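You operate a simulated robot arm through the tools that you are given. There is no shell and no other tool.

You run a simulated robot arm. Do the job below in one go: nothing can be reset, and whatever is moved stays where it is left.

Task
Put things in order on the left wall bench. At the end: the yellow peg from the left wall bench stands where the brown blue-headed peg stood; the brown blue-headed peg from the left wall bench stands where the blue cloth stood; the beige round brush is on the brown carton; the can (marked "SOAP") from the left wall bench stands where the yellow peg stood; the blue cloth from the left wall bench is on the beige pale board; whatever was shut is shut again. Leave all else as you found it, and nothing knocked over.

It is judged by the outcome, as a careful person would: the job done as asked, and still so three seconds after it is handed in. It fails if anything else is knocked over, pushed out of place, dropped, spilled or broken. Flat cloth is picked up by pressing the open fingertips on it (5 to 10 N) and closing them slowly along it; thin cloth reads only 2 to 8 mm in the jaws.

Robot
A 7-joint arm with a two-finger gripper, fixed in place. Base frame: the origin is on the floor under the middle of its stand, x ahead of it, y to its left, z up; the work surface is at about z = 0.9. Units: m, degrees, N and s.
With the tool pointing down near the work surface it reaches from about 0.34 to 0.72 m from the base axis. Its first joint turns from -66.0 to 66.0 degrees. Payload 2.45 kg.
Tool frame: the origin (TCP) lies between the finger pads and is the grasp point; the fingertips stand 0.026 m ahead of it; z points along the fingers, y is the line along which they close. The gripper opens to 0.096 m; its body begins 0.069 m behind the TCP.
Orientation is that of the tool frame in the base frame, as a unit quaternion [w, x, y, z]. With the fingers straight down and closing along the base's y, the tool's x points along the base's -x, its y along +y and its z along -z.

Tools
- The arm moves only by the tool send_rows. Its argument "deltas" is a list of rows, each an object of numbers (a shift or turn left out is 0, a gripper value left out holds the last): "dx", "dy", "dz": the shift along the base's x, y, z in m; "wx", "wy", "wz": the turn, a rotation vector about the base's x, y, z in degrees. In form: [{"dx": .., "dy": .., "dz": .., "wx": .., "wy": .., "wz": ..}, ...]. A call has 1 to 20 rows; each row shifts and turns the commanded pose from where the row before left it. "hand" is the finger opening in m, from 0 to 0.096, set as the call begins (left out, the last holds). Each row takes 0.2 s and may step no farther than 0.05 m and 8.6 degrees from the row before; otherwise, or with a gripper value out of range, the whole call is refused. A pose out of reach is approached as far as the arm can. The call stops where the force on the tool passes 40 N (or 10 N more than at its start, if that is more) or the arm is blocked; 0.2 s more then pass. Each finger travels about 0.05 m/s and halts on what it meets, pressing with about 24 N; the grip force reading is that of the motor and also rises with nothing between the fingers. The clock runs only during rows and for 0.2 s after the last one: add rows that do not move to give the fingers time. It gives the time, the measured TCP pose, the force on the tool (base axes), the opening and the grip force at its end, in the units of the frame above (readings bear some noise), with the torque about the TCP (base axes, N m) and any sound that the robot's microphone picked up, and new pictures: "views" is both (left out), scene, wrist or none.
- Cameras (640 x 400 px; columns grow to the right, rows downward): "scene" is fixed at [0.1584, -0.3963, 1.4077]; the picture's right is [0.79, -0.61, 0.00], its down [-0.44, -0.57, -0.70] and it looks along [0.43, 0.55, -0.71] (base axes); focal length 214 px, centre (320, 200). "wrist" rides on the gripper at [0.082, 0.003, -0.098] in the tool frame; the picture's right is [-0.04, 1.00, 0.00], its down [-0.73, -0.03, -0.68] and it looks along [-0.68, -0.03, 0.73] (tool axes); focal length 256 px, centre (320, 200).
- probe_pixels(camera, pixels): for up to 12 pixels [column, row] of the newest picture of that camera ("zoom" is the newest enlarged one), the place [x, y, z] in the base frame of the surface seen there, good to about 0.003 m. No time passes.
- inspect(camera, box): a new picture of the part [left, top, right, bottom] of that camera's present view, enlarged. No time passes.
- sign_off(): hands the job in; it is judged then, once.

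Leave the gripper open and the arm clear of the work at the hand-in unless told otherwise.

The tools are called after "Call:" as a command line: name --argument value ..., lists and objects as JSON in quotes. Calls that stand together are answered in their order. send_rows: Moves the arm, as the interface text tells. Its arguments: {"type":"object","properties":{"deltas":{"type":"array","items":{"type":"object","properties":{"dx":{"type":"number"},"dy":{"type":"number"},"dz":{"type":"number"},"wx":{"type":"number"},"wy":{"type":"number"},"wz":{"type":"number"}}}},"hand":{"type":"number"},"views":{"type":"string","enum":["both","scene","wrist","none"]}},"required":["deltas"]} The other tools are called the same way: probe_pixels (camera, pixels) gives the place of the surface under pixels of a picture; inspect (camera, box) takes an enlarged picture of a part of a camera's view; sign_off () hands the job in.

At the start:

```text
clock: 0.0
tool_pos: [0.3438, 0.0847, 1.2219]
tool_rot: [0.0, -0.001, 1.0, 0.0]
ft_force: [0.8, 0.4, -0.3]
ft_torque: [0.02, 0.0, 0.02]
grip_width: 0.0962
finger_force: 0.0
```

scene: 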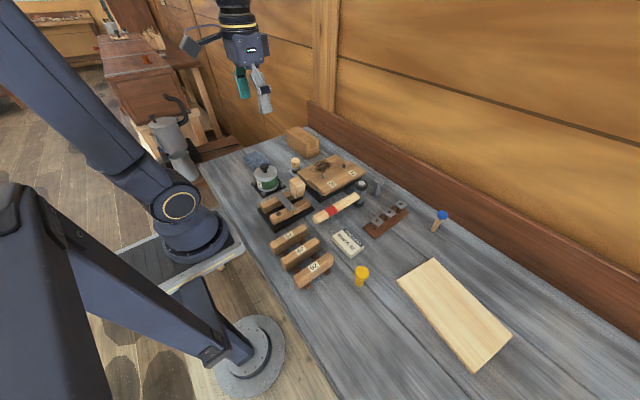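
wrist: 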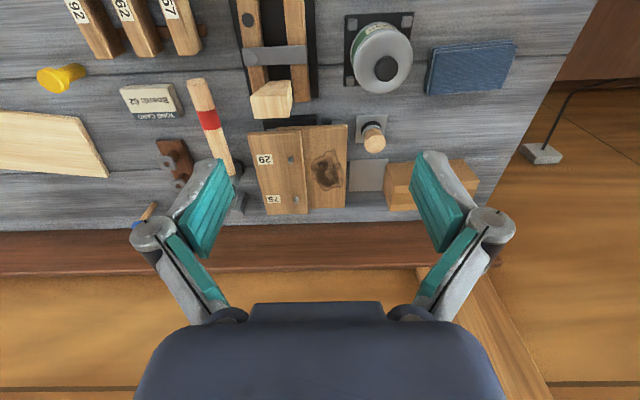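

I'll start by enlarging the pictures to see the bench in detail: the yellow peg near scene (361,275), the blue-headed peg near (440,218), the can near (265,178), the cloth near (258,160) and the carton near (302,142).

Call:
inspect --camera "scene" --box '[220, 110, 380, 210]'

Call:
inspect --camera "wrist" --box '[220, 0, 540, 220]'

Call:
inspect --camera "scene" --box '[260, 180, 520, 380]'

```text
4.00 times, centred on (300, 160) of scene
```

zoom: 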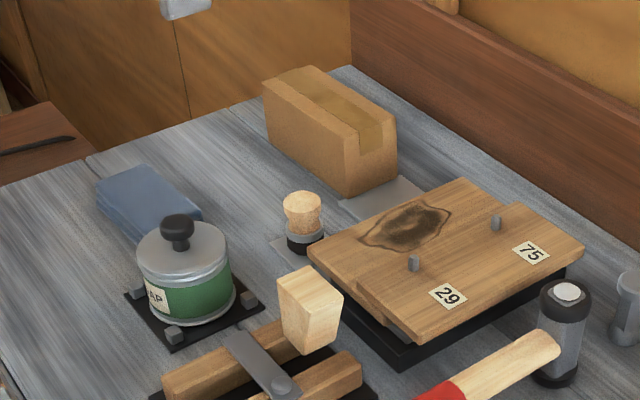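

```text
1.82 times, centred on (380, 110) of wrist
```

zoom: 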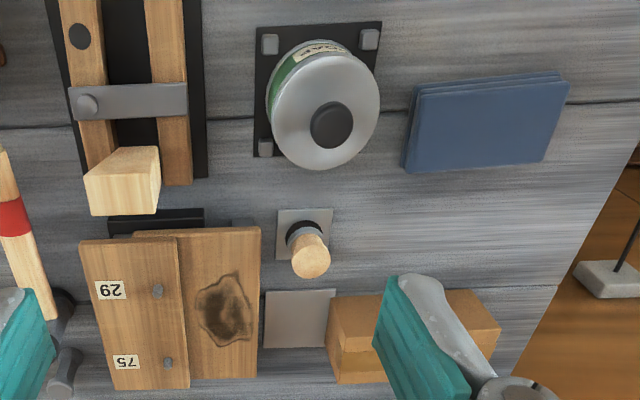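

```text
2.00 times, centred on (390, 280) of scene
```

zoom: 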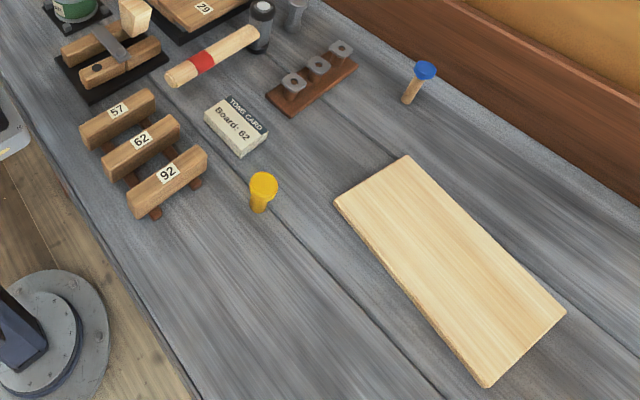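

I want a closer look at the small things: the cork-like round item, the card, and the hinged/latched wooden parts.

Call:
inspect --camera "scene" --box '[270, 140, 350, 190]'

Call:
inspect --camera "scene" --box '[310, 215, 390, 265]'

Call:
inspect --camera "scene" --box '[240, 170, 320, 220]'

Call:
inspect --camera "wrist" --box '[0, 0, 240, 240]'

Call:
inspect --camera "wrist" --box '[220, 60, 400, 220]'

```text
8.00 times, centred on (310, 165) of scene
```

zoom: 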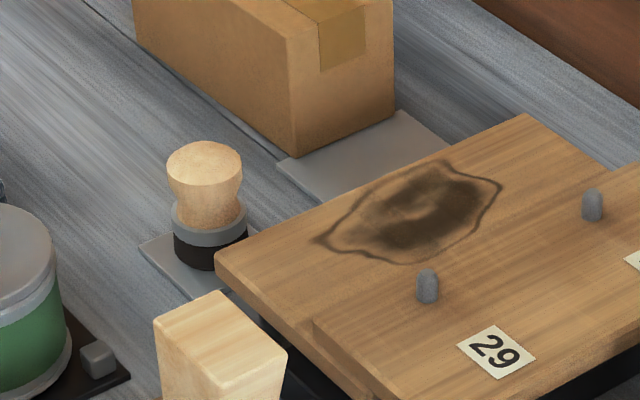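

```text
8.00 times, centred on (350, 240) of scene
```

zoom: 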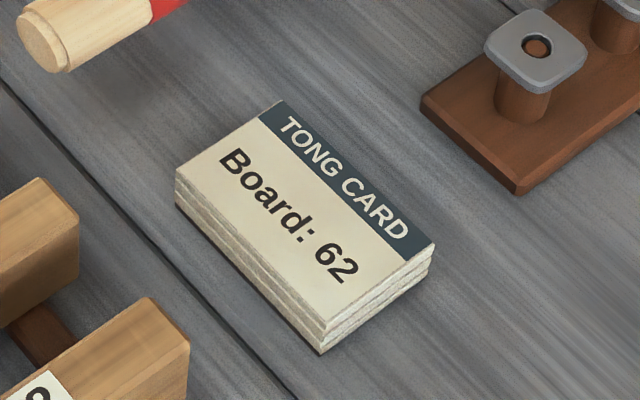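

```text
8.00 times, centred on (280, 195) of scene
```

zoom: 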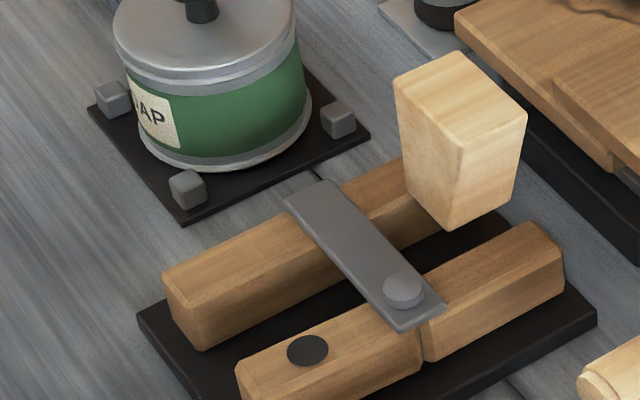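

```text
1.67 times, centred on (120, 120) of wrist
```

zoom: 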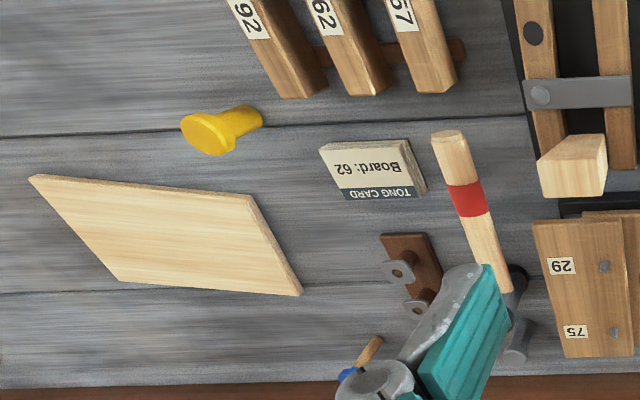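

```text
2.50 times, centred on (310, 140) of wrist
```

zoom: 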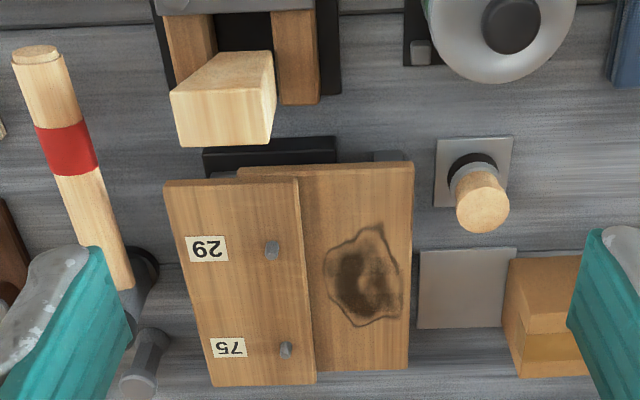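

The brush isn't obvious yet: it may be the cork-topped piece at scene (295,162) or inside the shut box under boards 29/75. I'll measure heights over these items.

Call:
probe_pixels --camera "scene" --pixels '[[296, 160], [296, 170], [324, 172], [348, 173], [352, 186], [318, 195], [302, 140], [310, 155], [265, 172], [264, 165], [258, 160], [270, 205]]'

Call:
probe_pixels --camera "scene" --pixels '[[361, 270], [358, 286], [441, 215], [434, 230], [436, 260], [398, 280], [475, 370], [512, 338], [455, 310], [347, 240], [330, 210], [360, 190]]'

Call:
probe_pixels --camera "scene" --pixels '[[298, 185], [289, 198], [283, 215], [259, 215], [290, 240], [300, 255], [315, 270], [380, 218], [400, 208], [316, 158], [286, 172], [252, 184]]'

Call:
inspect --camera "scene" --box '[80, 0, 240, 100]'

Call:
inspect --camera "scene" --box '[120, 80, 280, 180]'

```text
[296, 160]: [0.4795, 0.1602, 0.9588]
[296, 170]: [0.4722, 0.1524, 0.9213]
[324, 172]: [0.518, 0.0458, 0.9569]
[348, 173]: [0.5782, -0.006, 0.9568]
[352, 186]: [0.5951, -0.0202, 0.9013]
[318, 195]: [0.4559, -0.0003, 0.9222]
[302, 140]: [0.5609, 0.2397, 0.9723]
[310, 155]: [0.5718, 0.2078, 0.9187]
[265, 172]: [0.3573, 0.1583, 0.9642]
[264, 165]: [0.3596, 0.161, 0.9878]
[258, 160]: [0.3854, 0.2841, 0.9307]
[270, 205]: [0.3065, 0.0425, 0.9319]
```

```text
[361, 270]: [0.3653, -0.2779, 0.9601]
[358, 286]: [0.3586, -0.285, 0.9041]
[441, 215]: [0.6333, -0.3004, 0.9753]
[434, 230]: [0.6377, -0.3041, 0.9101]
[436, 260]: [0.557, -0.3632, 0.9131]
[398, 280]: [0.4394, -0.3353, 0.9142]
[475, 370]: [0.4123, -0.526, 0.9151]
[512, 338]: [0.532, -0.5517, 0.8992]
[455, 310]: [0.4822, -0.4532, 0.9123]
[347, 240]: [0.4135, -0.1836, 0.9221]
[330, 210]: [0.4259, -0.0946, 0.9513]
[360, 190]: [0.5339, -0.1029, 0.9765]
```

```text
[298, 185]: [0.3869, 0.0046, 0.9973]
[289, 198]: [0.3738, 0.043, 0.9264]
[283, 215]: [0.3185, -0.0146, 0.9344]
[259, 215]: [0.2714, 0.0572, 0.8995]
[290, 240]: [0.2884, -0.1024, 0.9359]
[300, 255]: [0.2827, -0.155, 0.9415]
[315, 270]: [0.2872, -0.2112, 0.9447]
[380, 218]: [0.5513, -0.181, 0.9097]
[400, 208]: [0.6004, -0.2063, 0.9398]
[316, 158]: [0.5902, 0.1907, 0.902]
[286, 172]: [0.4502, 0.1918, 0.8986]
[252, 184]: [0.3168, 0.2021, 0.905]
```

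```text
4.00 times, centred on (160, 50) of scene
```

zoom: 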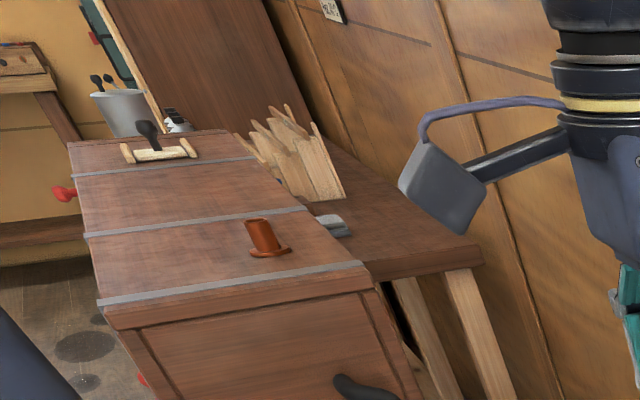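

```text
4.00 times, centred on (200, 130) of scene
```

zoom: 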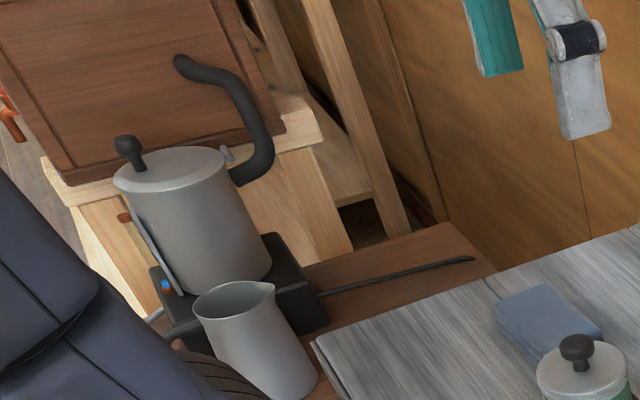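

I read the bench top at z≈0.90, the can at about (0.357,0.158) with its lid at 0.964, and the cork-topped piece at about (0.48,0.16) with its top at 0.96. That piece has a beige handle, grey ferrule and black foot, so it may be the brush standing bristles down. I'll bring the wrist camera closer, staying well above everything, to check it and the box.

Call:
send_rows --deltas '[{"dx": 0.005, "dy": 0.03, "dz": -0.03}, {"dx": 0.005, "dy": 0.03, "dz": -0.03}, {"dx": 0.005, "dy": 0.02, "dz": -0.03}, {"dx": 0.0, "dy": 0.0, "dz": -0.02}, {}]' --views "both"

```text
clock: 1.2
tool_pos: [0.3586, 0.1632, 1.1098]
tool_rot: [0.0, 0.0, 1.0, 0.0]
ft_force: [0.4, 0.8, 1.0]
ft_torque: [0.02, -0.01, 0.01]
grip_width: 0.0958
finger_force: 0.1
```

scene: 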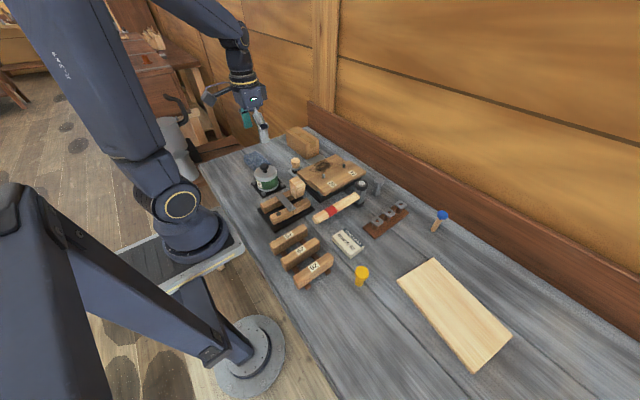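
wrist: 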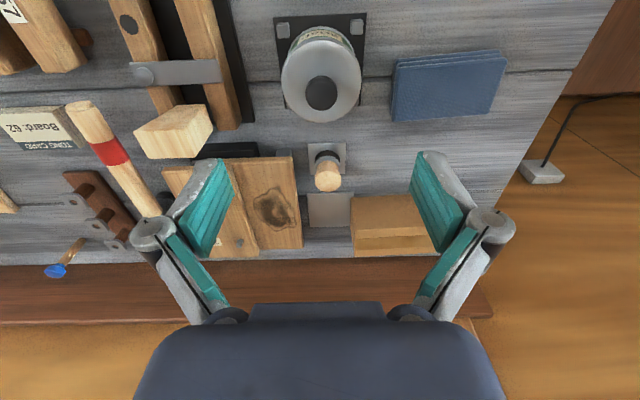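

Zooming into the wrist picture around the round piece (327,170) and the box (245,205).

Call:
inspect --camera "wrist" --box '[280, 130, 376, 190]'

Call:
inspect --camera "wrist" --box '[130, 100, 370, 270]'

Call:
inspect --camera "wrist" --box '[260, 0, 520, 140]'

```text
6.67 times, centred on (328, 160) of wrist
```

zoom: 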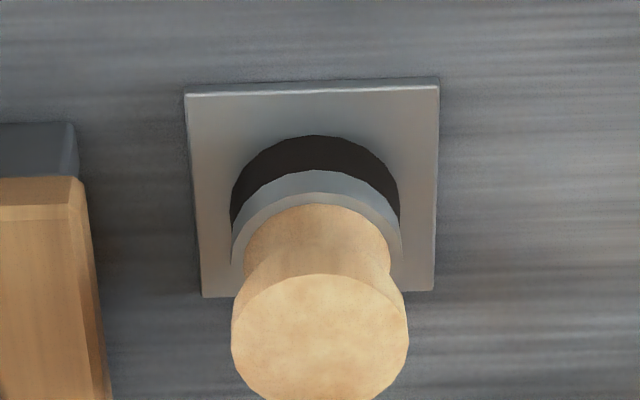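

```text
2.35 times, centred on (250, 185) of wrist
```

zoom: 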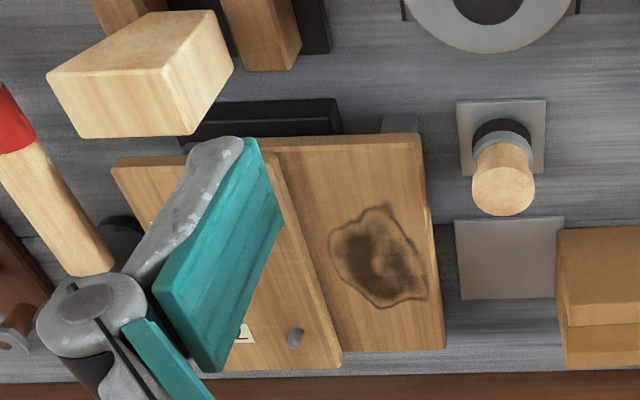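

```text
2.46 times, centred on (390, 70) of wrist
```

zoom: 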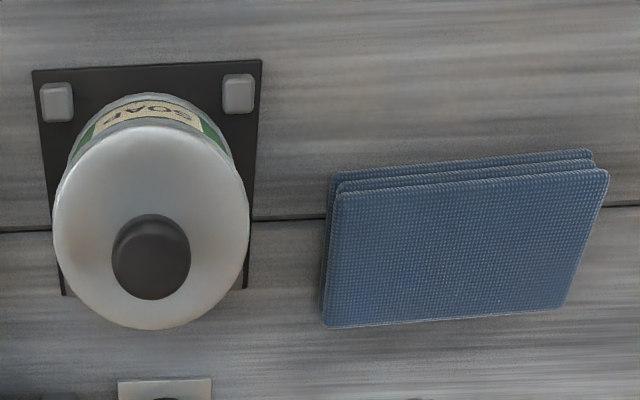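

The round piece shows a turned beige handle, a grey ferrule and black bristles on a grey plate, so it looks like the brush. Before I commit I'll look at the box and brush from a lower angle by tilting the camera toward the horizon, staying above the can's knob.

Call:
send_rows --deltas '[{"dx": 0.0, "dy": -0.02, "dz": 0.0, "wy": -8}, {"dy": -0.02, "wy": -8}, {"dy": -0.02, "dz": -0.01, "wy": -8}, {"dy": 0.0, "dz": -0.01, "wy": -4}, {}]' --views "both"

```text
clock: 2.4
tool_pos: [0.3585, 0.1042, 1.0905]
tool_rot: [0.244, 0.001, 0.97, 0.0]
ft_force: [-0.3, 0.3, 0.0]
ft_torque: [0.01, 0.02, 0.02]
grip_width: 0.0958
finger_force: 0.1
```

scene: 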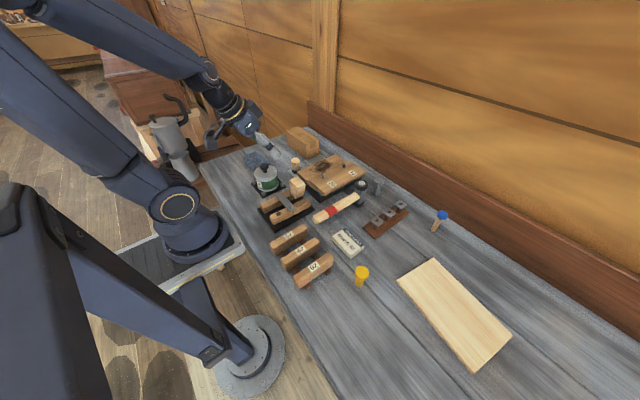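
wrist: 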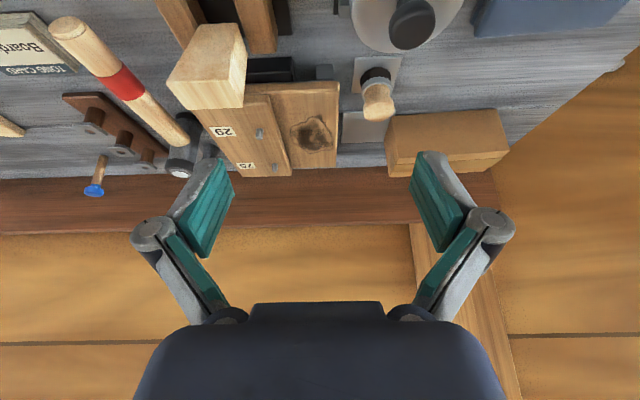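

Zooming in on the box (270,120) and brush (378,90) from this lower angle.

Call:
inspect --camera "wrist" --box '[160, 10, 440, 190]'

Call:
inspect --camera "wrist" --box '[335, 50, 415, 130]'

Call:
inspect --camera "wrist" --box '[60, 80, 200, 200]'

```text
2.22 times, centred on (300, 100) of wrist
```

zoom: 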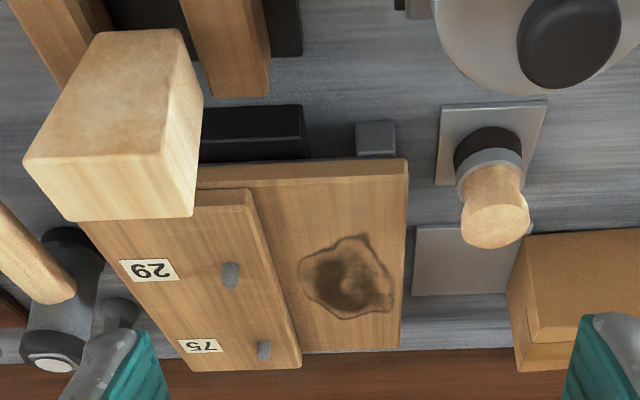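

```text
5.00 times, centred on (375, 90) of wrist
```

zoom: 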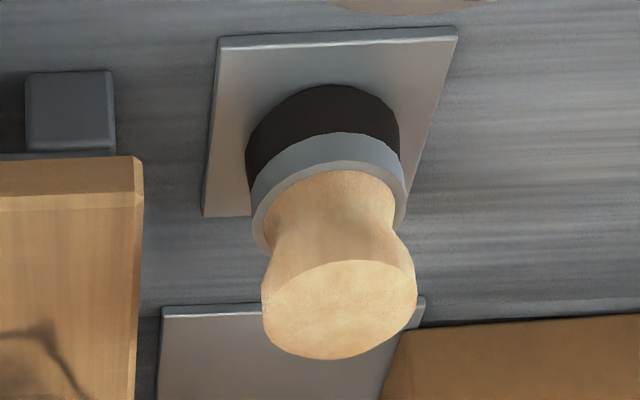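

```text
3.33 times, centred on (130, 140) of wrist
```

zoom: 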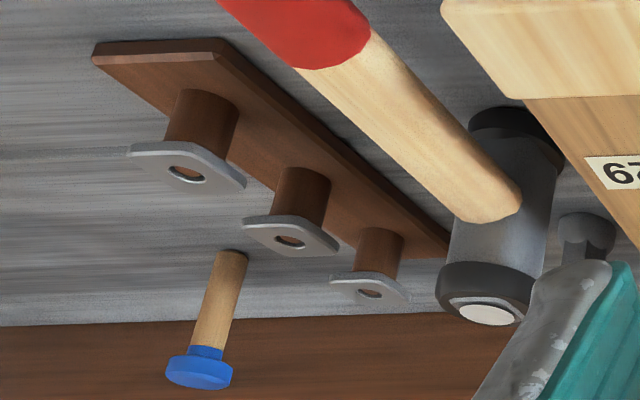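

The brush is confirmed. Next I'll go back to the straight-down pose and move over to the cloth side to measure the cloth, can and brush accurately.

Call:
send_rows --deltas '[{"dx": -0.01, "dy": 0.02, "dz": 0.02, "wy": 8}, {"dx": -0.01, "dy": 0.03, "dz": 0.02, "wy": 8}, {"dx": -0.01, "dy": 0.04, "wy": 8}, {"dx": 0.0, "dy": 0.04, "dz": 0.0, "wy": 4}, {}]' --views "wrist"

```text
clock: 3.6
tool_pos: [0.3274, 0.2355, 1.1308]
tool_rot: [-0.001, 0.0, 1.0, 0.001]
ft_force: [-0.4, -0.4, 0.0]
ft_torque: [0.01, 0.0, -0.04]
grip_width: 0.096
finger_force: 0.1
```

wrist: 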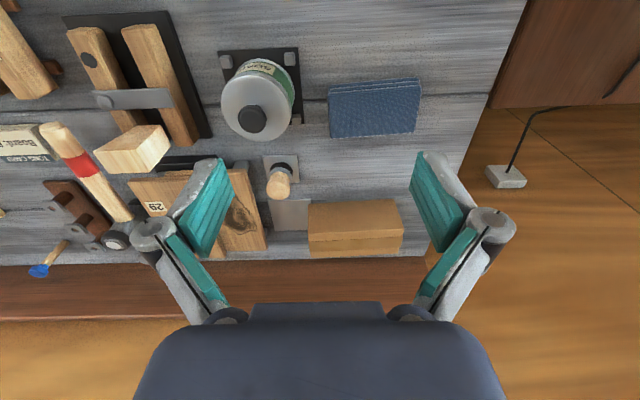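

Zooming on the cloth (374,108), the can (258,105) and the brush/carton (300,200) to find corner pixels.

Call:
inspect --camera "wrist" --box '[310, 65, 438, 145]'

Call:
inspect --camera "wrist" --box '[205, 35, 317, 155]'

Call:
inspect --camera "wrist" --box '[250, 145, 426, 265]'

Call:
probe_pixels --camera "wrist" --pixels '[[334, 92], [374, 110], [416, 84], [413, 128], [333, 134], [374, 85], [332, 87], [417, 80], [400, 100], [345, 120], [340, 145], [425, 140]]'

Call:
probe_pixels --camera "wrist" --pixels '[[253, 118], [225, 105], [288, 100], [256, 80], [262, 136], [240, 90], [262, 64], [294, 95], [290, 57], [225, 62], [280, 185], [283, 172]]'

Call:
probe_pixels --camera "wrist" --pixels '[[312, 206], [398, 202], [402, 230], [312, 233], [355, 222], [355, 245], [360, 205], [285, 212], [268, 160], [296, 160], [290, 192], [310, 245]]'

```text
5.00 times, centred on (374, 105) of wrist
```

zoom: 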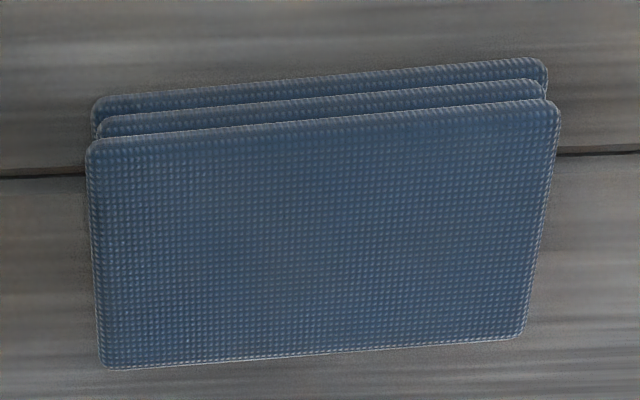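

```text
3.33 times, centred on (261, 95) of wrist
```

zoom: 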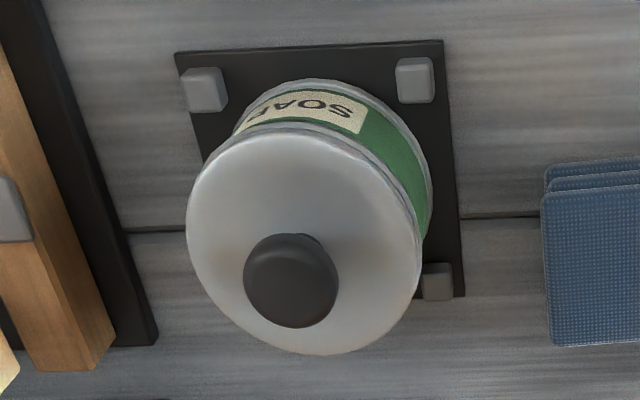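

```text
3.33 times, centred on (338, 205) of wrist
```

zoom: 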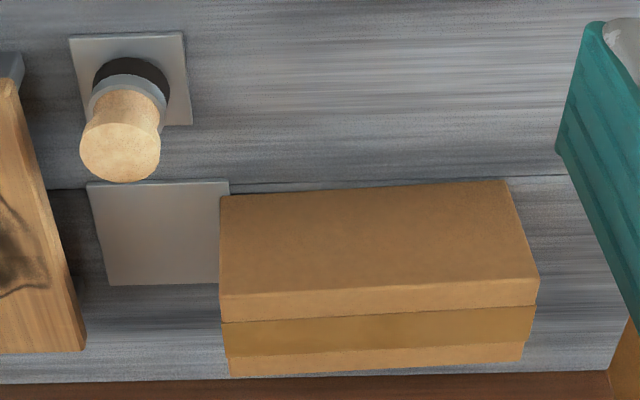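

```text
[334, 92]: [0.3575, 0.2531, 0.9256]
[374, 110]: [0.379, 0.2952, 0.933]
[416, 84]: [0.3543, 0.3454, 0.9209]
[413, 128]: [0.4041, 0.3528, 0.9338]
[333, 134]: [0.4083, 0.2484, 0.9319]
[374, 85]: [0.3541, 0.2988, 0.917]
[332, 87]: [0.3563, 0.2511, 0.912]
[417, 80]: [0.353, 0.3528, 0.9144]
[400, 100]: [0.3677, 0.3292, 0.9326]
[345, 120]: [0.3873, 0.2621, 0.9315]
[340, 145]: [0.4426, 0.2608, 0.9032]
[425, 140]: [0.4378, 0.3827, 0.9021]
```

```text
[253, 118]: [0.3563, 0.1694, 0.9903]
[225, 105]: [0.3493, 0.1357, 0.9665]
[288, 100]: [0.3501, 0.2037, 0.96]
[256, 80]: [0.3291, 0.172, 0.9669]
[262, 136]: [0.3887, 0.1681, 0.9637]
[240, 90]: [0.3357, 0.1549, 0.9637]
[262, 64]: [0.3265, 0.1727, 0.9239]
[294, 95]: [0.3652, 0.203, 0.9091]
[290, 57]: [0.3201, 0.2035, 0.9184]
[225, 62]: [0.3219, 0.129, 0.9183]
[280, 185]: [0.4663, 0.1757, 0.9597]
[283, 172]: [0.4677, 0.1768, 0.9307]
```

```text
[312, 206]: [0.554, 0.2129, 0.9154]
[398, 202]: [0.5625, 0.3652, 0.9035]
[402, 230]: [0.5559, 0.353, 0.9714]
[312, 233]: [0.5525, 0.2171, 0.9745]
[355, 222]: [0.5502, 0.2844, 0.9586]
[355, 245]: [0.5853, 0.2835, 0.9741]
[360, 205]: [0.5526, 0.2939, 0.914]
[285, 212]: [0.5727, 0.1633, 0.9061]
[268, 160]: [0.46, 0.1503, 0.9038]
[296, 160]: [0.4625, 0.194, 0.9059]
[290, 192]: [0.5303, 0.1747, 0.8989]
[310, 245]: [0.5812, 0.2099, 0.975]
```

Measurements so far:
- Cloth: about 0.055 (x) by 0.10 (y), centre near (0.382,0.300), top at 0.932.
- Can: about 0.07 m across, centre near (0.357,0.169).
- Carton: top at z≈0.974, y from 0.213 to 0.36.

Next I'll fly over, high up, to survey the right side with the yellow peg, blue peg and pale board.

Call:
send_rows --deltas '[{"dx": 0.005, "dy": -0.035, "dz": 0.01}, {"dx": 0.005, "dy": -0.04, "dz": 0.01}, {"dx": 0.005, "dy": -0.04}, {"dx": 0.005, "dy": -0.04}, {"dx": 0.005, "dy": -0.04}, {"dx": 0.005, "dy": -0.04}, {"dx": 0.005, "dy": -0.04}, {"dx": 0.005, "dy": -0.04}, {"dx": 0.005, "dy": -0.04}, {"dx": 0.005, "dy": -0.04}, {"dx": 0.005, "dy": -0.04}, {"dx": 0.005, "dy": -0.04}, {"dx": 0.005, "dy": -0.04}, {"dx": 0.005, "dy": -0.03}, {}]' --views "both"

```text
clock: 6.8
tool_pos: [0.3991, -0.3109, 1.1526]
tool_rot: [0.0, 0.001, 1.0, 0.0]
ft_force: [0.3, -0.1, -0.8]
ft_torque: [0.01, 0.01, 0.0]
grip_width: 0.0956
finger_force: 0.1
```

scene: 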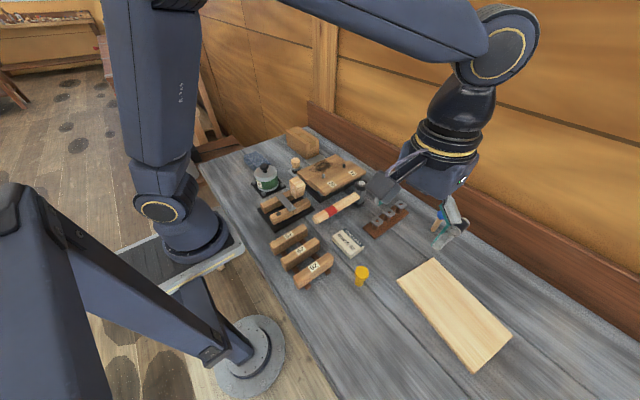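
wrist: 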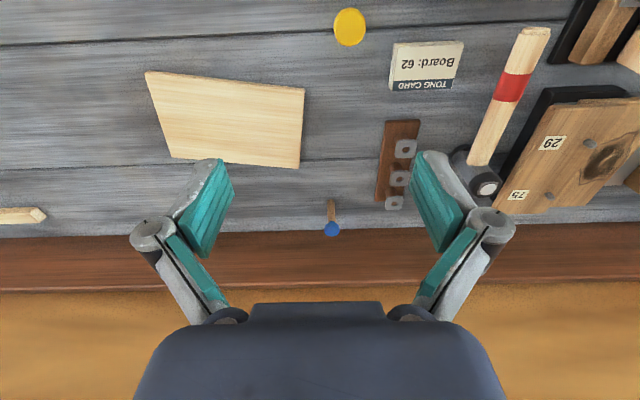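

The yellow peg shows at wrist (349,27), the blue-headed peg at (331,215) and the pale board from (146,72) to (300,167). I'll probe these and their surroundings.

Call:
probe_pixels --camera "wrist" --pixels '[[349, 26], [336, 26], [363, 26], [349, 12], [349, 42], [331, 229], [331, 222], [323, 230], [339, 230], [331, 206], [331, 199], [345, 46]]'

Call:
probe_pixels --camera "wrist" --pixels '[[148, 74], [302, 90], [297, 165], [173, 155], [235, 120], [331, 240], [331, 250], [385, 195], [395, 205], [280, 215], [40, 215], [392, 88]]'

Call:
inspect --camera "wrist" --box '[300, 180, 364, 244]'

Call:
inspect --camera "wrist" --box '[310, 0, 390, 60]'

Call:
inspect --camera "scene" --box '[290, 240, 390, 300]'

```text
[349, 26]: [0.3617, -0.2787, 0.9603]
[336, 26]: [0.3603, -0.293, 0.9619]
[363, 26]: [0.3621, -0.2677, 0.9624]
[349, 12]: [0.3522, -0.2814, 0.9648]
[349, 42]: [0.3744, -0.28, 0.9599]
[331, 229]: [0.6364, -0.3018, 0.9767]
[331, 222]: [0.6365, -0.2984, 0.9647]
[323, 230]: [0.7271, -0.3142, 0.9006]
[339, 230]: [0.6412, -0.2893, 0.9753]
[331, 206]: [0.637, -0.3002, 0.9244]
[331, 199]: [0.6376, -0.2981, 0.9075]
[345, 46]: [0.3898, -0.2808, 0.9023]
```

```text
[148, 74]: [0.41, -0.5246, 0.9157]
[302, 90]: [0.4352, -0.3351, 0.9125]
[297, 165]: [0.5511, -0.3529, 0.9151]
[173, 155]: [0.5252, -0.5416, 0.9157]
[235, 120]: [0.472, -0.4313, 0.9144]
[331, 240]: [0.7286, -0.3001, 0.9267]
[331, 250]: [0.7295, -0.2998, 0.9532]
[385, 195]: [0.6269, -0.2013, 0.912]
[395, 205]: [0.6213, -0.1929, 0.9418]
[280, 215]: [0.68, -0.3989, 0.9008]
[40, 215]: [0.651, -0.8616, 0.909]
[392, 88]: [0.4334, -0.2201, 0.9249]
```

```text
6.25 times, centred on (332, 212) of wrist
```

zoom: 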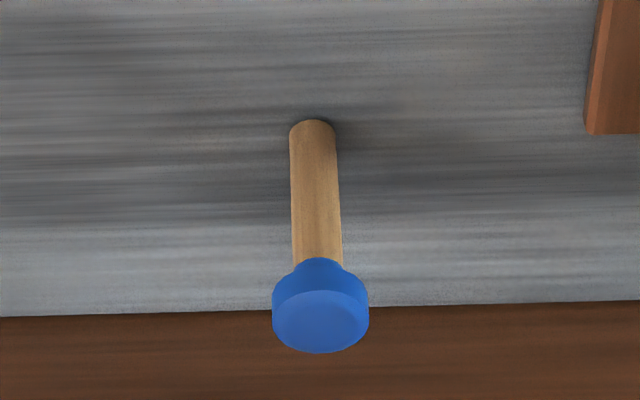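

```text
6.67 times, centred on (350, 30) of wrist
```

zoom: 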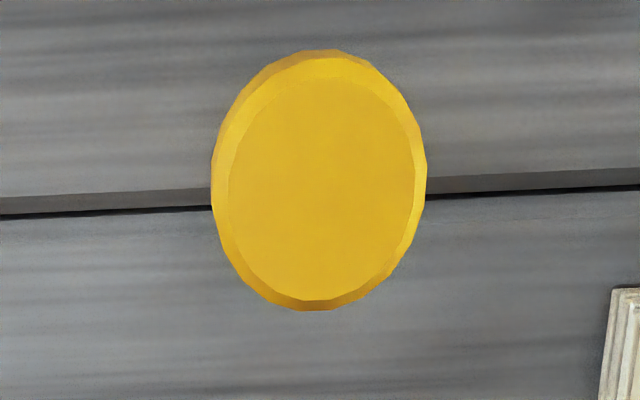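

```text
6.40 times, centred on (340, 270) of scene
```

zoom: 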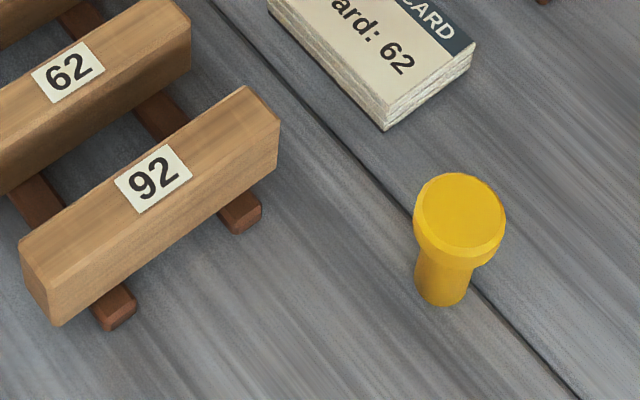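

Results: the yellow peg is at about (0.361,-0.2805) with its top at 0.960, and the blue peg is at about (0.638,-0.300) with its top at 0.977. I'll check how close rack 92 and the card are to the yellow peg's spot, because the can goes there.

Call:
probe_pixels --camera "scene" --pixels '[[331, 258], [333, 262], [330, 273], [327, 275], [307, 290], [350, 258], [364, 247], [358, 288], [361, 287], [353, 270], [369, 270], [398, 279]]'

Call:
probe_pixels --camera "zoom" --pixels '[[440, 300], [418, 270], [465, 275], [440, 255], [416, 215], [504, 215], [460, 175], [455, 255], [275, 160], [260, 210], [385, 125], [470, 60]]'

```text
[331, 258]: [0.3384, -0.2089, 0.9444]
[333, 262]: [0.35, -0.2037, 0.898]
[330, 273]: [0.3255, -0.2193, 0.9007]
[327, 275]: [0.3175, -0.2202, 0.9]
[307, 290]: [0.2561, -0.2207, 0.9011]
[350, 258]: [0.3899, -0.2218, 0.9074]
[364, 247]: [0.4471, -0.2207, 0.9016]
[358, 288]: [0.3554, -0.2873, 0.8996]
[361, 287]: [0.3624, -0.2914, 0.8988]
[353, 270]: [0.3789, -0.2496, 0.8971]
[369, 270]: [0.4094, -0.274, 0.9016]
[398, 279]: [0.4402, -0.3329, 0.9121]
```

```text
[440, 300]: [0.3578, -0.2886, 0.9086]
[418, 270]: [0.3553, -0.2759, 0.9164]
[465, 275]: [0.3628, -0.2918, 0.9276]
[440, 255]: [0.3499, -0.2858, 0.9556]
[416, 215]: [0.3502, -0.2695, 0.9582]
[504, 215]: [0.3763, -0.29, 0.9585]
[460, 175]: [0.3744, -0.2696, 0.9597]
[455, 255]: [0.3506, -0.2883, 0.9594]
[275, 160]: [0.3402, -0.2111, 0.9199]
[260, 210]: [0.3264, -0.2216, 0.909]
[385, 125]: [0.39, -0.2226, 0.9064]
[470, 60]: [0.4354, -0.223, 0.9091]
```

The plan order is cloth, then blue peg, then yellow peg, then can, then brush. The cloth is a folded stack about 0.055 m across in x, so I'll close the fingers along x. I'll fly high to above the cloth while turning the tool -90° about z, which puts the camera on the free +y side.

Call:
send_rows --deltas '[{"dx": 0.0, "dy": 0.04, "wz": -6}, {"dx": 0.0, "dy": 0.041, "wz": -6}, {"dx": 0.0, "dy": 0.041, "wz": -6}, {"dx": 0.0, "dy": 0.041, "wz": -6}, {"dx": 0.0, "dy": 0.041, "wz": -6}, {"dx": 0.0, "dy": 0.041, "wz": -6}, {"dx": 0.0, "dy": 0.041, "wz": -6}, {"dx": 0.0, "dy": 0.041, "wz": -6}, {"dx": 0.0, "dy": 0.041, "wz": -6}, {"dx": 0.0, "dy": 0.041, "wz": -6}, {"dx": -0.003, "dy": 0.041, "wz": -6}, {"dx": -0.003, "dy": 0.041, "wz": -6}, {"dx": -0.003, "dy": 0.041, "wz": -6, "dz": -0.01}, {"dx": -0.004, "dy": 0.041, "wz": -6, "dz": -0.01}, {"dx": -0.004, "dy": 0.038, "wz": -6, "dz": -0.01}, {}]' --views "both"

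```text
clock: 10.2
tool_pos: [0.3831, 0.303, 1.1214]
tool_rot: [0.001, 0.708, 0.707, 0.0]
ft_force: [-0.2, -0.7, 0.1]
ft_torque: [0.02, 0.01, 0.0]
grip_width: 0.0957
finger_force: 0.2
```

scene: 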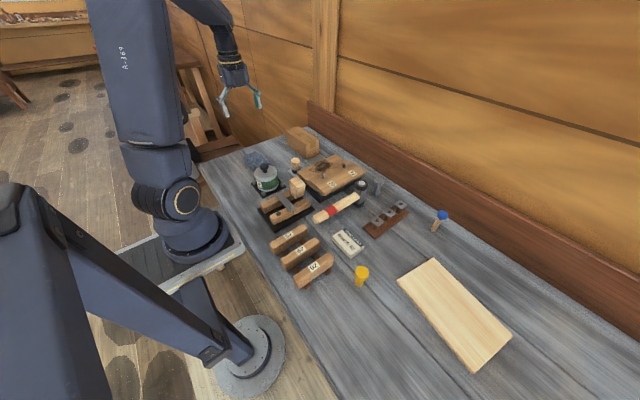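
wrist: 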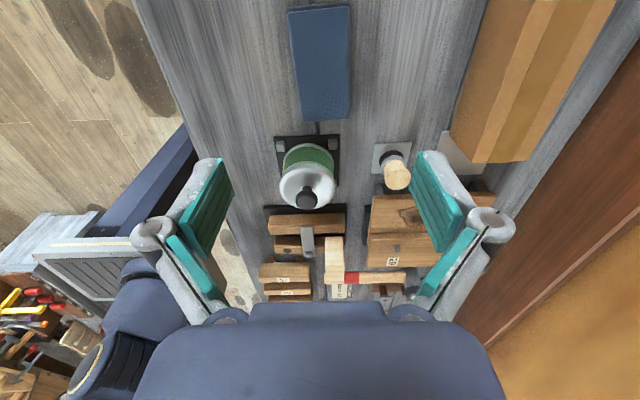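

The turn worked. The cloth shows at wrist (320,62). I'll probe its edges and the carton's top from this view.

Call:
inspect --camera "wrist" --box '[270, 0, 370, 130]'

Call:
probe_pixels --camera "wrist" --pixels '[[293, 12], [347, 10], [346, 114], [303, 116], [300, 60], [320, 60], [346, 60], [290, 60], [291, 40], [335, 30], [315, 100], [325, 100]]'

Call:
probe_pixels --camera "wrist" --pixels '[[495, 140], [520, 150], [535, 100], [500, 100], [560, 60], [520, 60], [510, 20], [555, 20], [600, 10], [396, 176], [388, 158], [455, 150]]'

Call:
inspect --camera "wrist" --box '[360, 0, 640, 220]'

```text
3.08 times, centred on (320, 65) of wrist
```

zoom: 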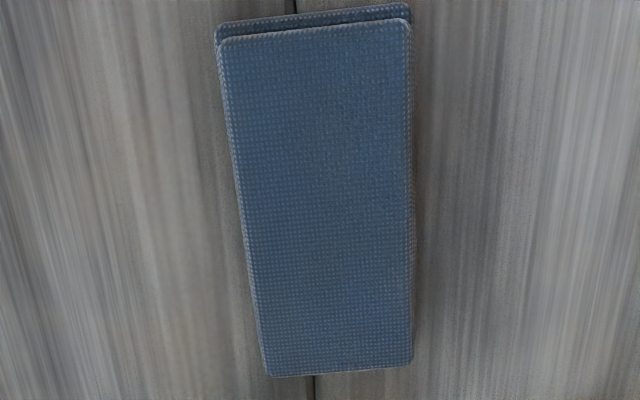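

```text
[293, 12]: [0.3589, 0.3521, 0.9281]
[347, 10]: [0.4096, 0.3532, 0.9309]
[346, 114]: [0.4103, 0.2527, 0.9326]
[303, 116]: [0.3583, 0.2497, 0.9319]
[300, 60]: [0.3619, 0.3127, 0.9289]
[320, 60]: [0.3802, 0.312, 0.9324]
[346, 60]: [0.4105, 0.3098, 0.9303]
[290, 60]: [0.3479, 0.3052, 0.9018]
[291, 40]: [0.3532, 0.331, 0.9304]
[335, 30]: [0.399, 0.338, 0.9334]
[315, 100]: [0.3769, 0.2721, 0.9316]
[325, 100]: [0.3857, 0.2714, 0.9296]
```

```text
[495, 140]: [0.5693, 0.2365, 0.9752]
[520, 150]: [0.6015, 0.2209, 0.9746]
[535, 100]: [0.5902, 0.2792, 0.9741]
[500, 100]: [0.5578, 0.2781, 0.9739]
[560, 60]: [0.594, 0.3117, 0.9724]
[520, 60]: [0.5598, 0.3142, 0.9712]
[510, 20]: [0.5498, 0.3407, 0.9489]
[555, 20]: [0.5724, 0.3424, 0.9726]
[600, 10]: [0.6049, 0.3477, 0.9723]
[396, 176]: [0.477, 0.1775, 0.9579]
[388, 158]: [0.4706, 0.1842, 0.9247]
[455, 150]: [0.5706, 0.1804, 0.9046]
```

```text
1.82 times, centred on (500, 110) of wrist
```

zoom: 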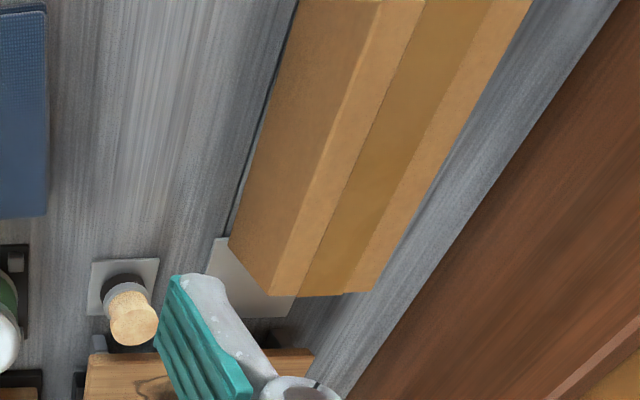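

The cloth stack spans x 0.355–0.412 and y 0.249–0.353, with its top at 0.932. The TCP is centred over it, so I'll descend with the fingers open until the tips sit about 5 mm above the bench.

Call:
send_rows --deltas '[{"dz": -0.04}, {"dz": -0.04}, {"dz": -0.04}, {"dz": -0.03}, {"dz": -0.02}, {"dz": -0.01}, {"dz": -0.008}, {}]' --views "both" --hand 0.096

```text
clock: 12.0
tool_pos: [0.3811, 0.3014, 0.932]
tool_rot: [0.0, 0.708, 0.707, 0.0]
ft_force: [0.3, -0.3, -0.6]
ft_torque: [0.0, 0.02, -0.04]
grip_width: 0.0961
finger_force: 0.0
```

scene: 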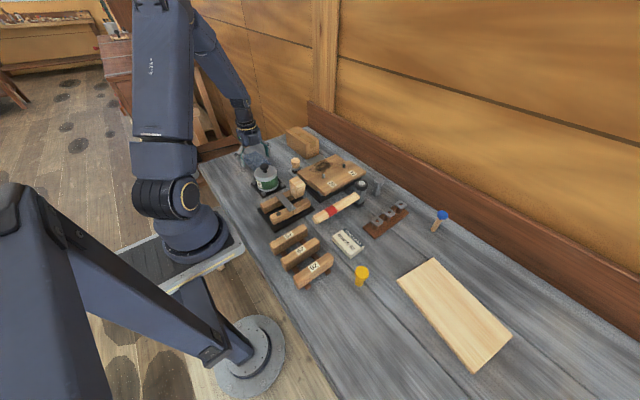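
wrist: 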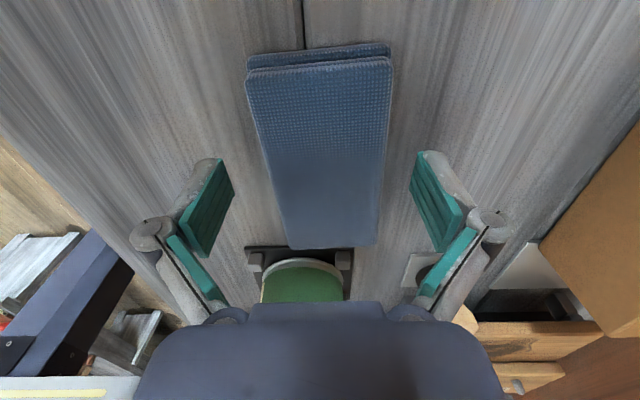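

The stack sits between the open fingers, centred near (320,150). I'll close on its sides toward 0.045 and watch the reading.

Call:
send_rows --deltas '[{}, {}, {}, {}, {}]' --views "both" --hand 0.045

```text
clock: 13.2
tool_pos: [0.3806, 0.3007, 0.9333]
tool_rot: [0.0, 0.707, 0.707, 0.0]
ft_force: [0.3, -0.5, 5.3]
ft_torque: [0.01, 0.05, 0.14]
grip_width: 0.065
finger_force: 24.8
```

scene: 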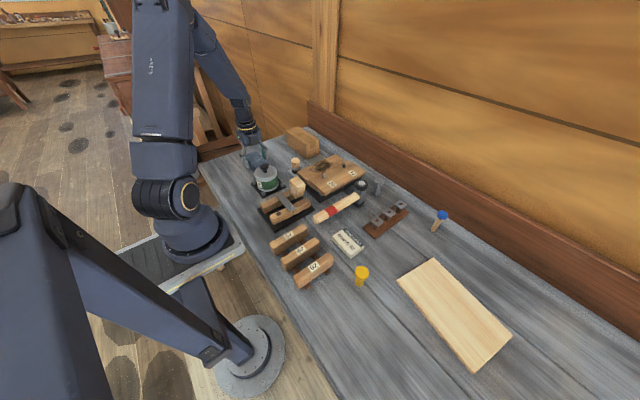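
wrist: 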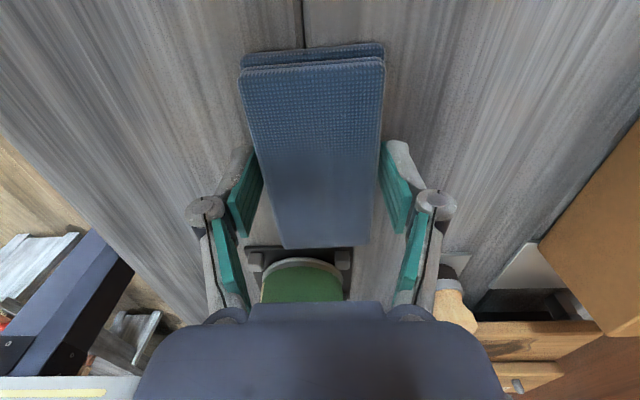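

The fingers stopped at 0.065 with 24.8 N, so the stack is gripped. I'll lift it slowly by 3 cm and check it holds.

Call:
send_rows --deltas '[{"dz": 0.005}, {"dz": 0.005}, {"dz": 0.01}, {"dz": 0.01}, {}]' --views "both"

```text
clock: 14.4
tool_pos: [0.3816, 0.3007, 0.9626]
tool_rot: [0.0, 0.708, 0.707, 0.0]
ft_force: [-0.2, -0.4, -0.5]
ft_torque: [0.02, 0.01, -0.03]
grip_width: 0.0646
finger_force: 24.1
```

scene: 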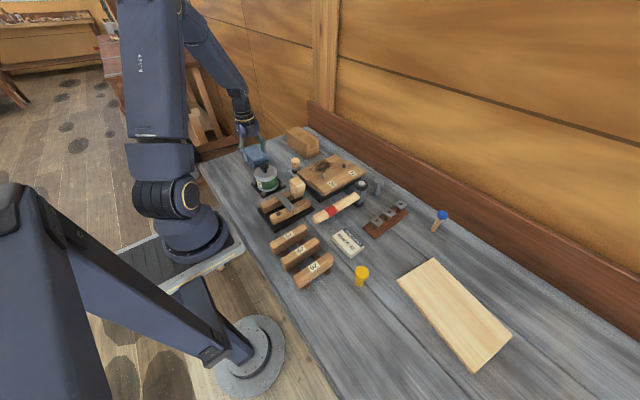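
wrist: 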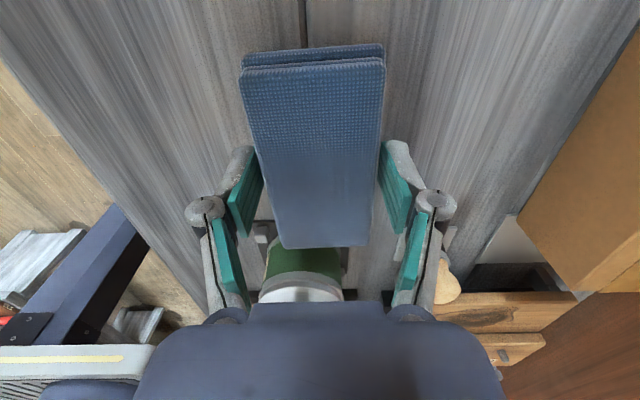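

The cloth came up with the gripper and hangs steady. I'll lift it to about z=1.11 and carry it toward the pale board.

Call:
send_rows --deltas '[{"dz": 0.03}, {"dz": 0.04}, {"dz": 0.04}, {"dz": 0.04, "dy": -0.02}, {"dx": 0.005, "dy": -0.04}, {"dx": 0.005, "dy": -0.04}, {"dx": 0.005, "dy": -0.04}, {"dx": 0.005, "dy": -0.04}, {"dx": 0.005, "dy": -0.04}, {"dx": 0.005, "dy": -0.04}, {"dx": 0.005, "dy": -0.04}, {"dx": 0.005, "dy": -0.04}, {"dx": 0.005, "dy": -0.04}, {"dx": 0.005, "dy": -0.04}, {"dx": 0.005, "dy": -0.04}, {"dx": 0.005, "dy": -0.04}]' --views "none"

Call:
send_rows --deltas '[{"dx": 0.005, "dy": -0.04}, {"dx": 0.005, "dy": -0.04}, {"dx": 0.005, "dy": -0.04}, {"dx": 0.005, "dy": -0.04}, {"dx": 0.009, "dy": -0.04}, {"dx": 0.01, "dy": -0.04}, {}]' --views "both"

```text
clock: 17.8
tool_pos: [0.4428, -0.1986, 1.1133]
tool_rot: [0.001, 0.707, 0.707, -0.001]
ft_force: [-0.3, -0.1, -0.1]
ft_torque: [0.01, -0.02, 0.01]
grip_width: 0.0644
finger_force: 23.4
```

```text
clock: 19.4
tool_pos: [0.4815, -0.4392, 1.1136]
tool_rot: [-0.002, 0.707, 0.707, -0.001]
ft_force: [0.2, -0.4, -0.4]
ft_torque: [-0.02, -0.01, 0.0]
grip_width: 0.0643
finger_force: 24.4
```

scene: 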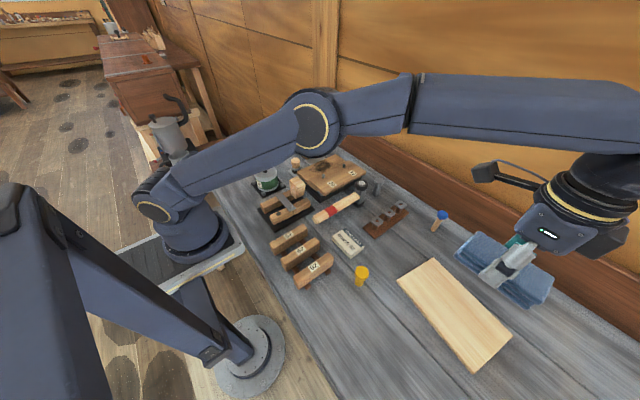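
wrist: 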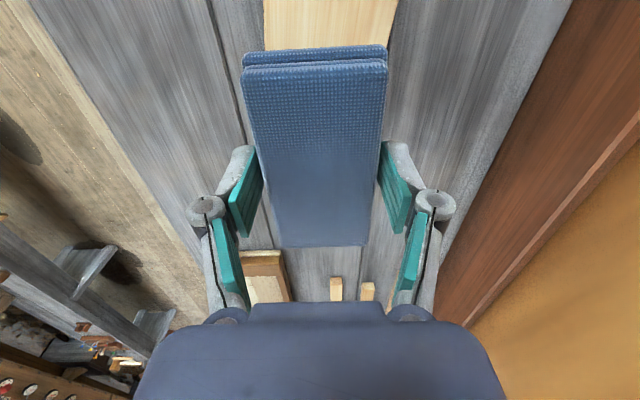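

I'm above the board. Zooming on the held cloth (505,270) to see how it hangs before lowering.

Call:
inspect --camera "scene" --box '[430, 200, 590, 320]'

Call:
probe_pixels --camera "scene" --pixels '[[470, 262], [480, 243], [545, 285], [520, 295], [458, 255], [530, 300]]'

```text
3.33 times, centred on (510, 260) of scene
```

zoom: 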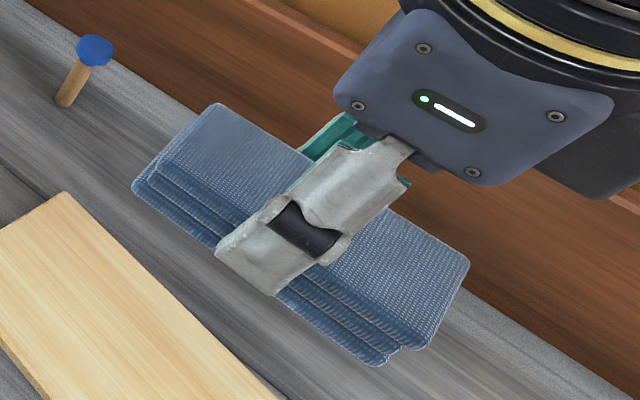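

```text
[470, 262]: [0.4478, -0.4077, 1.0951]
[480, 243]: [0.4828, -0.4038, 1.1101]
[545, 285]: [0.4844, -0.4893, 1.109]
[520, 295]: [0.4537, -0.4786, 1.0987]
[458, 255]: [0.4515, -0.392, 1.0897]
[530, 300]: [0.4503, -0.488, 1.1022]
```

The cloth is held level as a stack, with its underside about 33 mm below the TCP. The board top is at 0.915, so I'll lower to about z=0.951 first.

Call:
send_rows --deltas '[{"dz": -0.04}, {"dz": -0.04}, {"dz": -0.04}, {"dz": -0.025}, {"dz": -0.01}, {"dz": -0.005}, {"dz": -0.002}, {}]' --views "both"

```text
clock: 21.2
tool_pos: [0.4803, -0.4392, 0.9522]
tool_rot: [0.001, 0.708, 0.707, 0.001]
ft_force: [-0.1, 0.1, -0.2]
ft_torque: [-0.01, 0.0, 0.02]
grip_width: 0.0641
finger_force: 23.7
```

scene: 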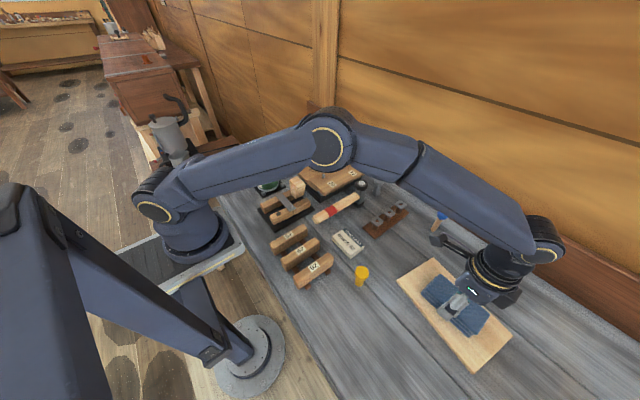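
wrist: 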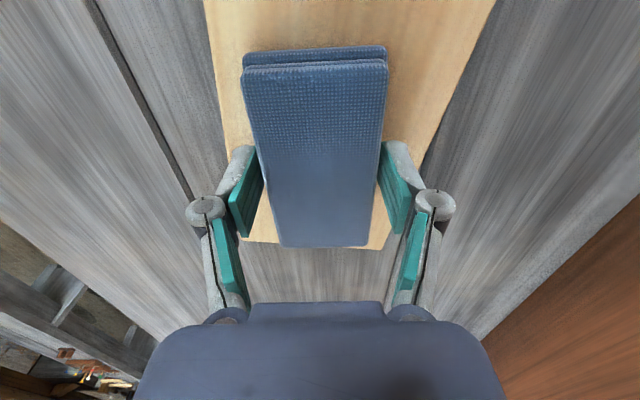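

The cloth is just over the middle of the board. I'll lower in 1 to 1.5 mm steps until I feel light contact.

Call:
send_rows --deltas '[{"dz": -0.0015}, {"dz": -0.0015}, {}]' --views "none"

```text
clock: 22.0
tool_pos: [0.4805, -0.4377, 0.9478]
tool_rot: [-0.001, 0.708, 0.707, 0.0]
ft_force: [0.0, 0.0, -0.4]
ft_torque: [0.02, 0.01, 0.0]
grip_width: 0.0646
finger_force: 24.5
```

No contact yet at z=0.948, so I'll go on in 1 mm steps.

Call:
send_rows --deltas '[{"dz": -0.001}, {"dz": -0.001}, {}]' --views "none"

```text
clock: 22.8
tool_pos: [0.4812, -0.4387, 0.9468]
tool_rot: [0.0, 0.707, 0.707, 0.0]
ft_force: [-0.7, 1.7, 2.9]
ft_torque: [0.11, -0.03, 0.05]
grip_width: 0.0643
finger_force: 23.6
```

There's about 3 N of contact, so the cloth rests on the board. I'll open the fingers gently and check.

Call:
send_rows --deltas '[{}, {}, {}]' --views "wrist" --hand 0.09

```text
clock: 23.6
tool_pos: [0.4808, -0.4386, 0.9463]
tool_rot: [0.0, 0.707, 0.707, 0.0]
ft_force: [-0.5, 0.5, -1.1]
ft_torque: [-0.03, -0.04, 0.04]
grip_width: 0.0903
finger_force: 0.0
```

wrist: 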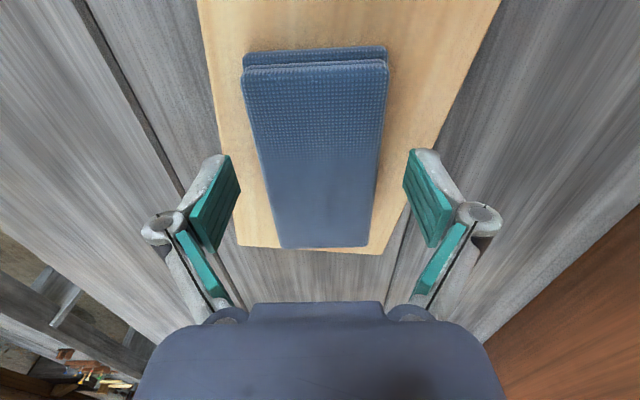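

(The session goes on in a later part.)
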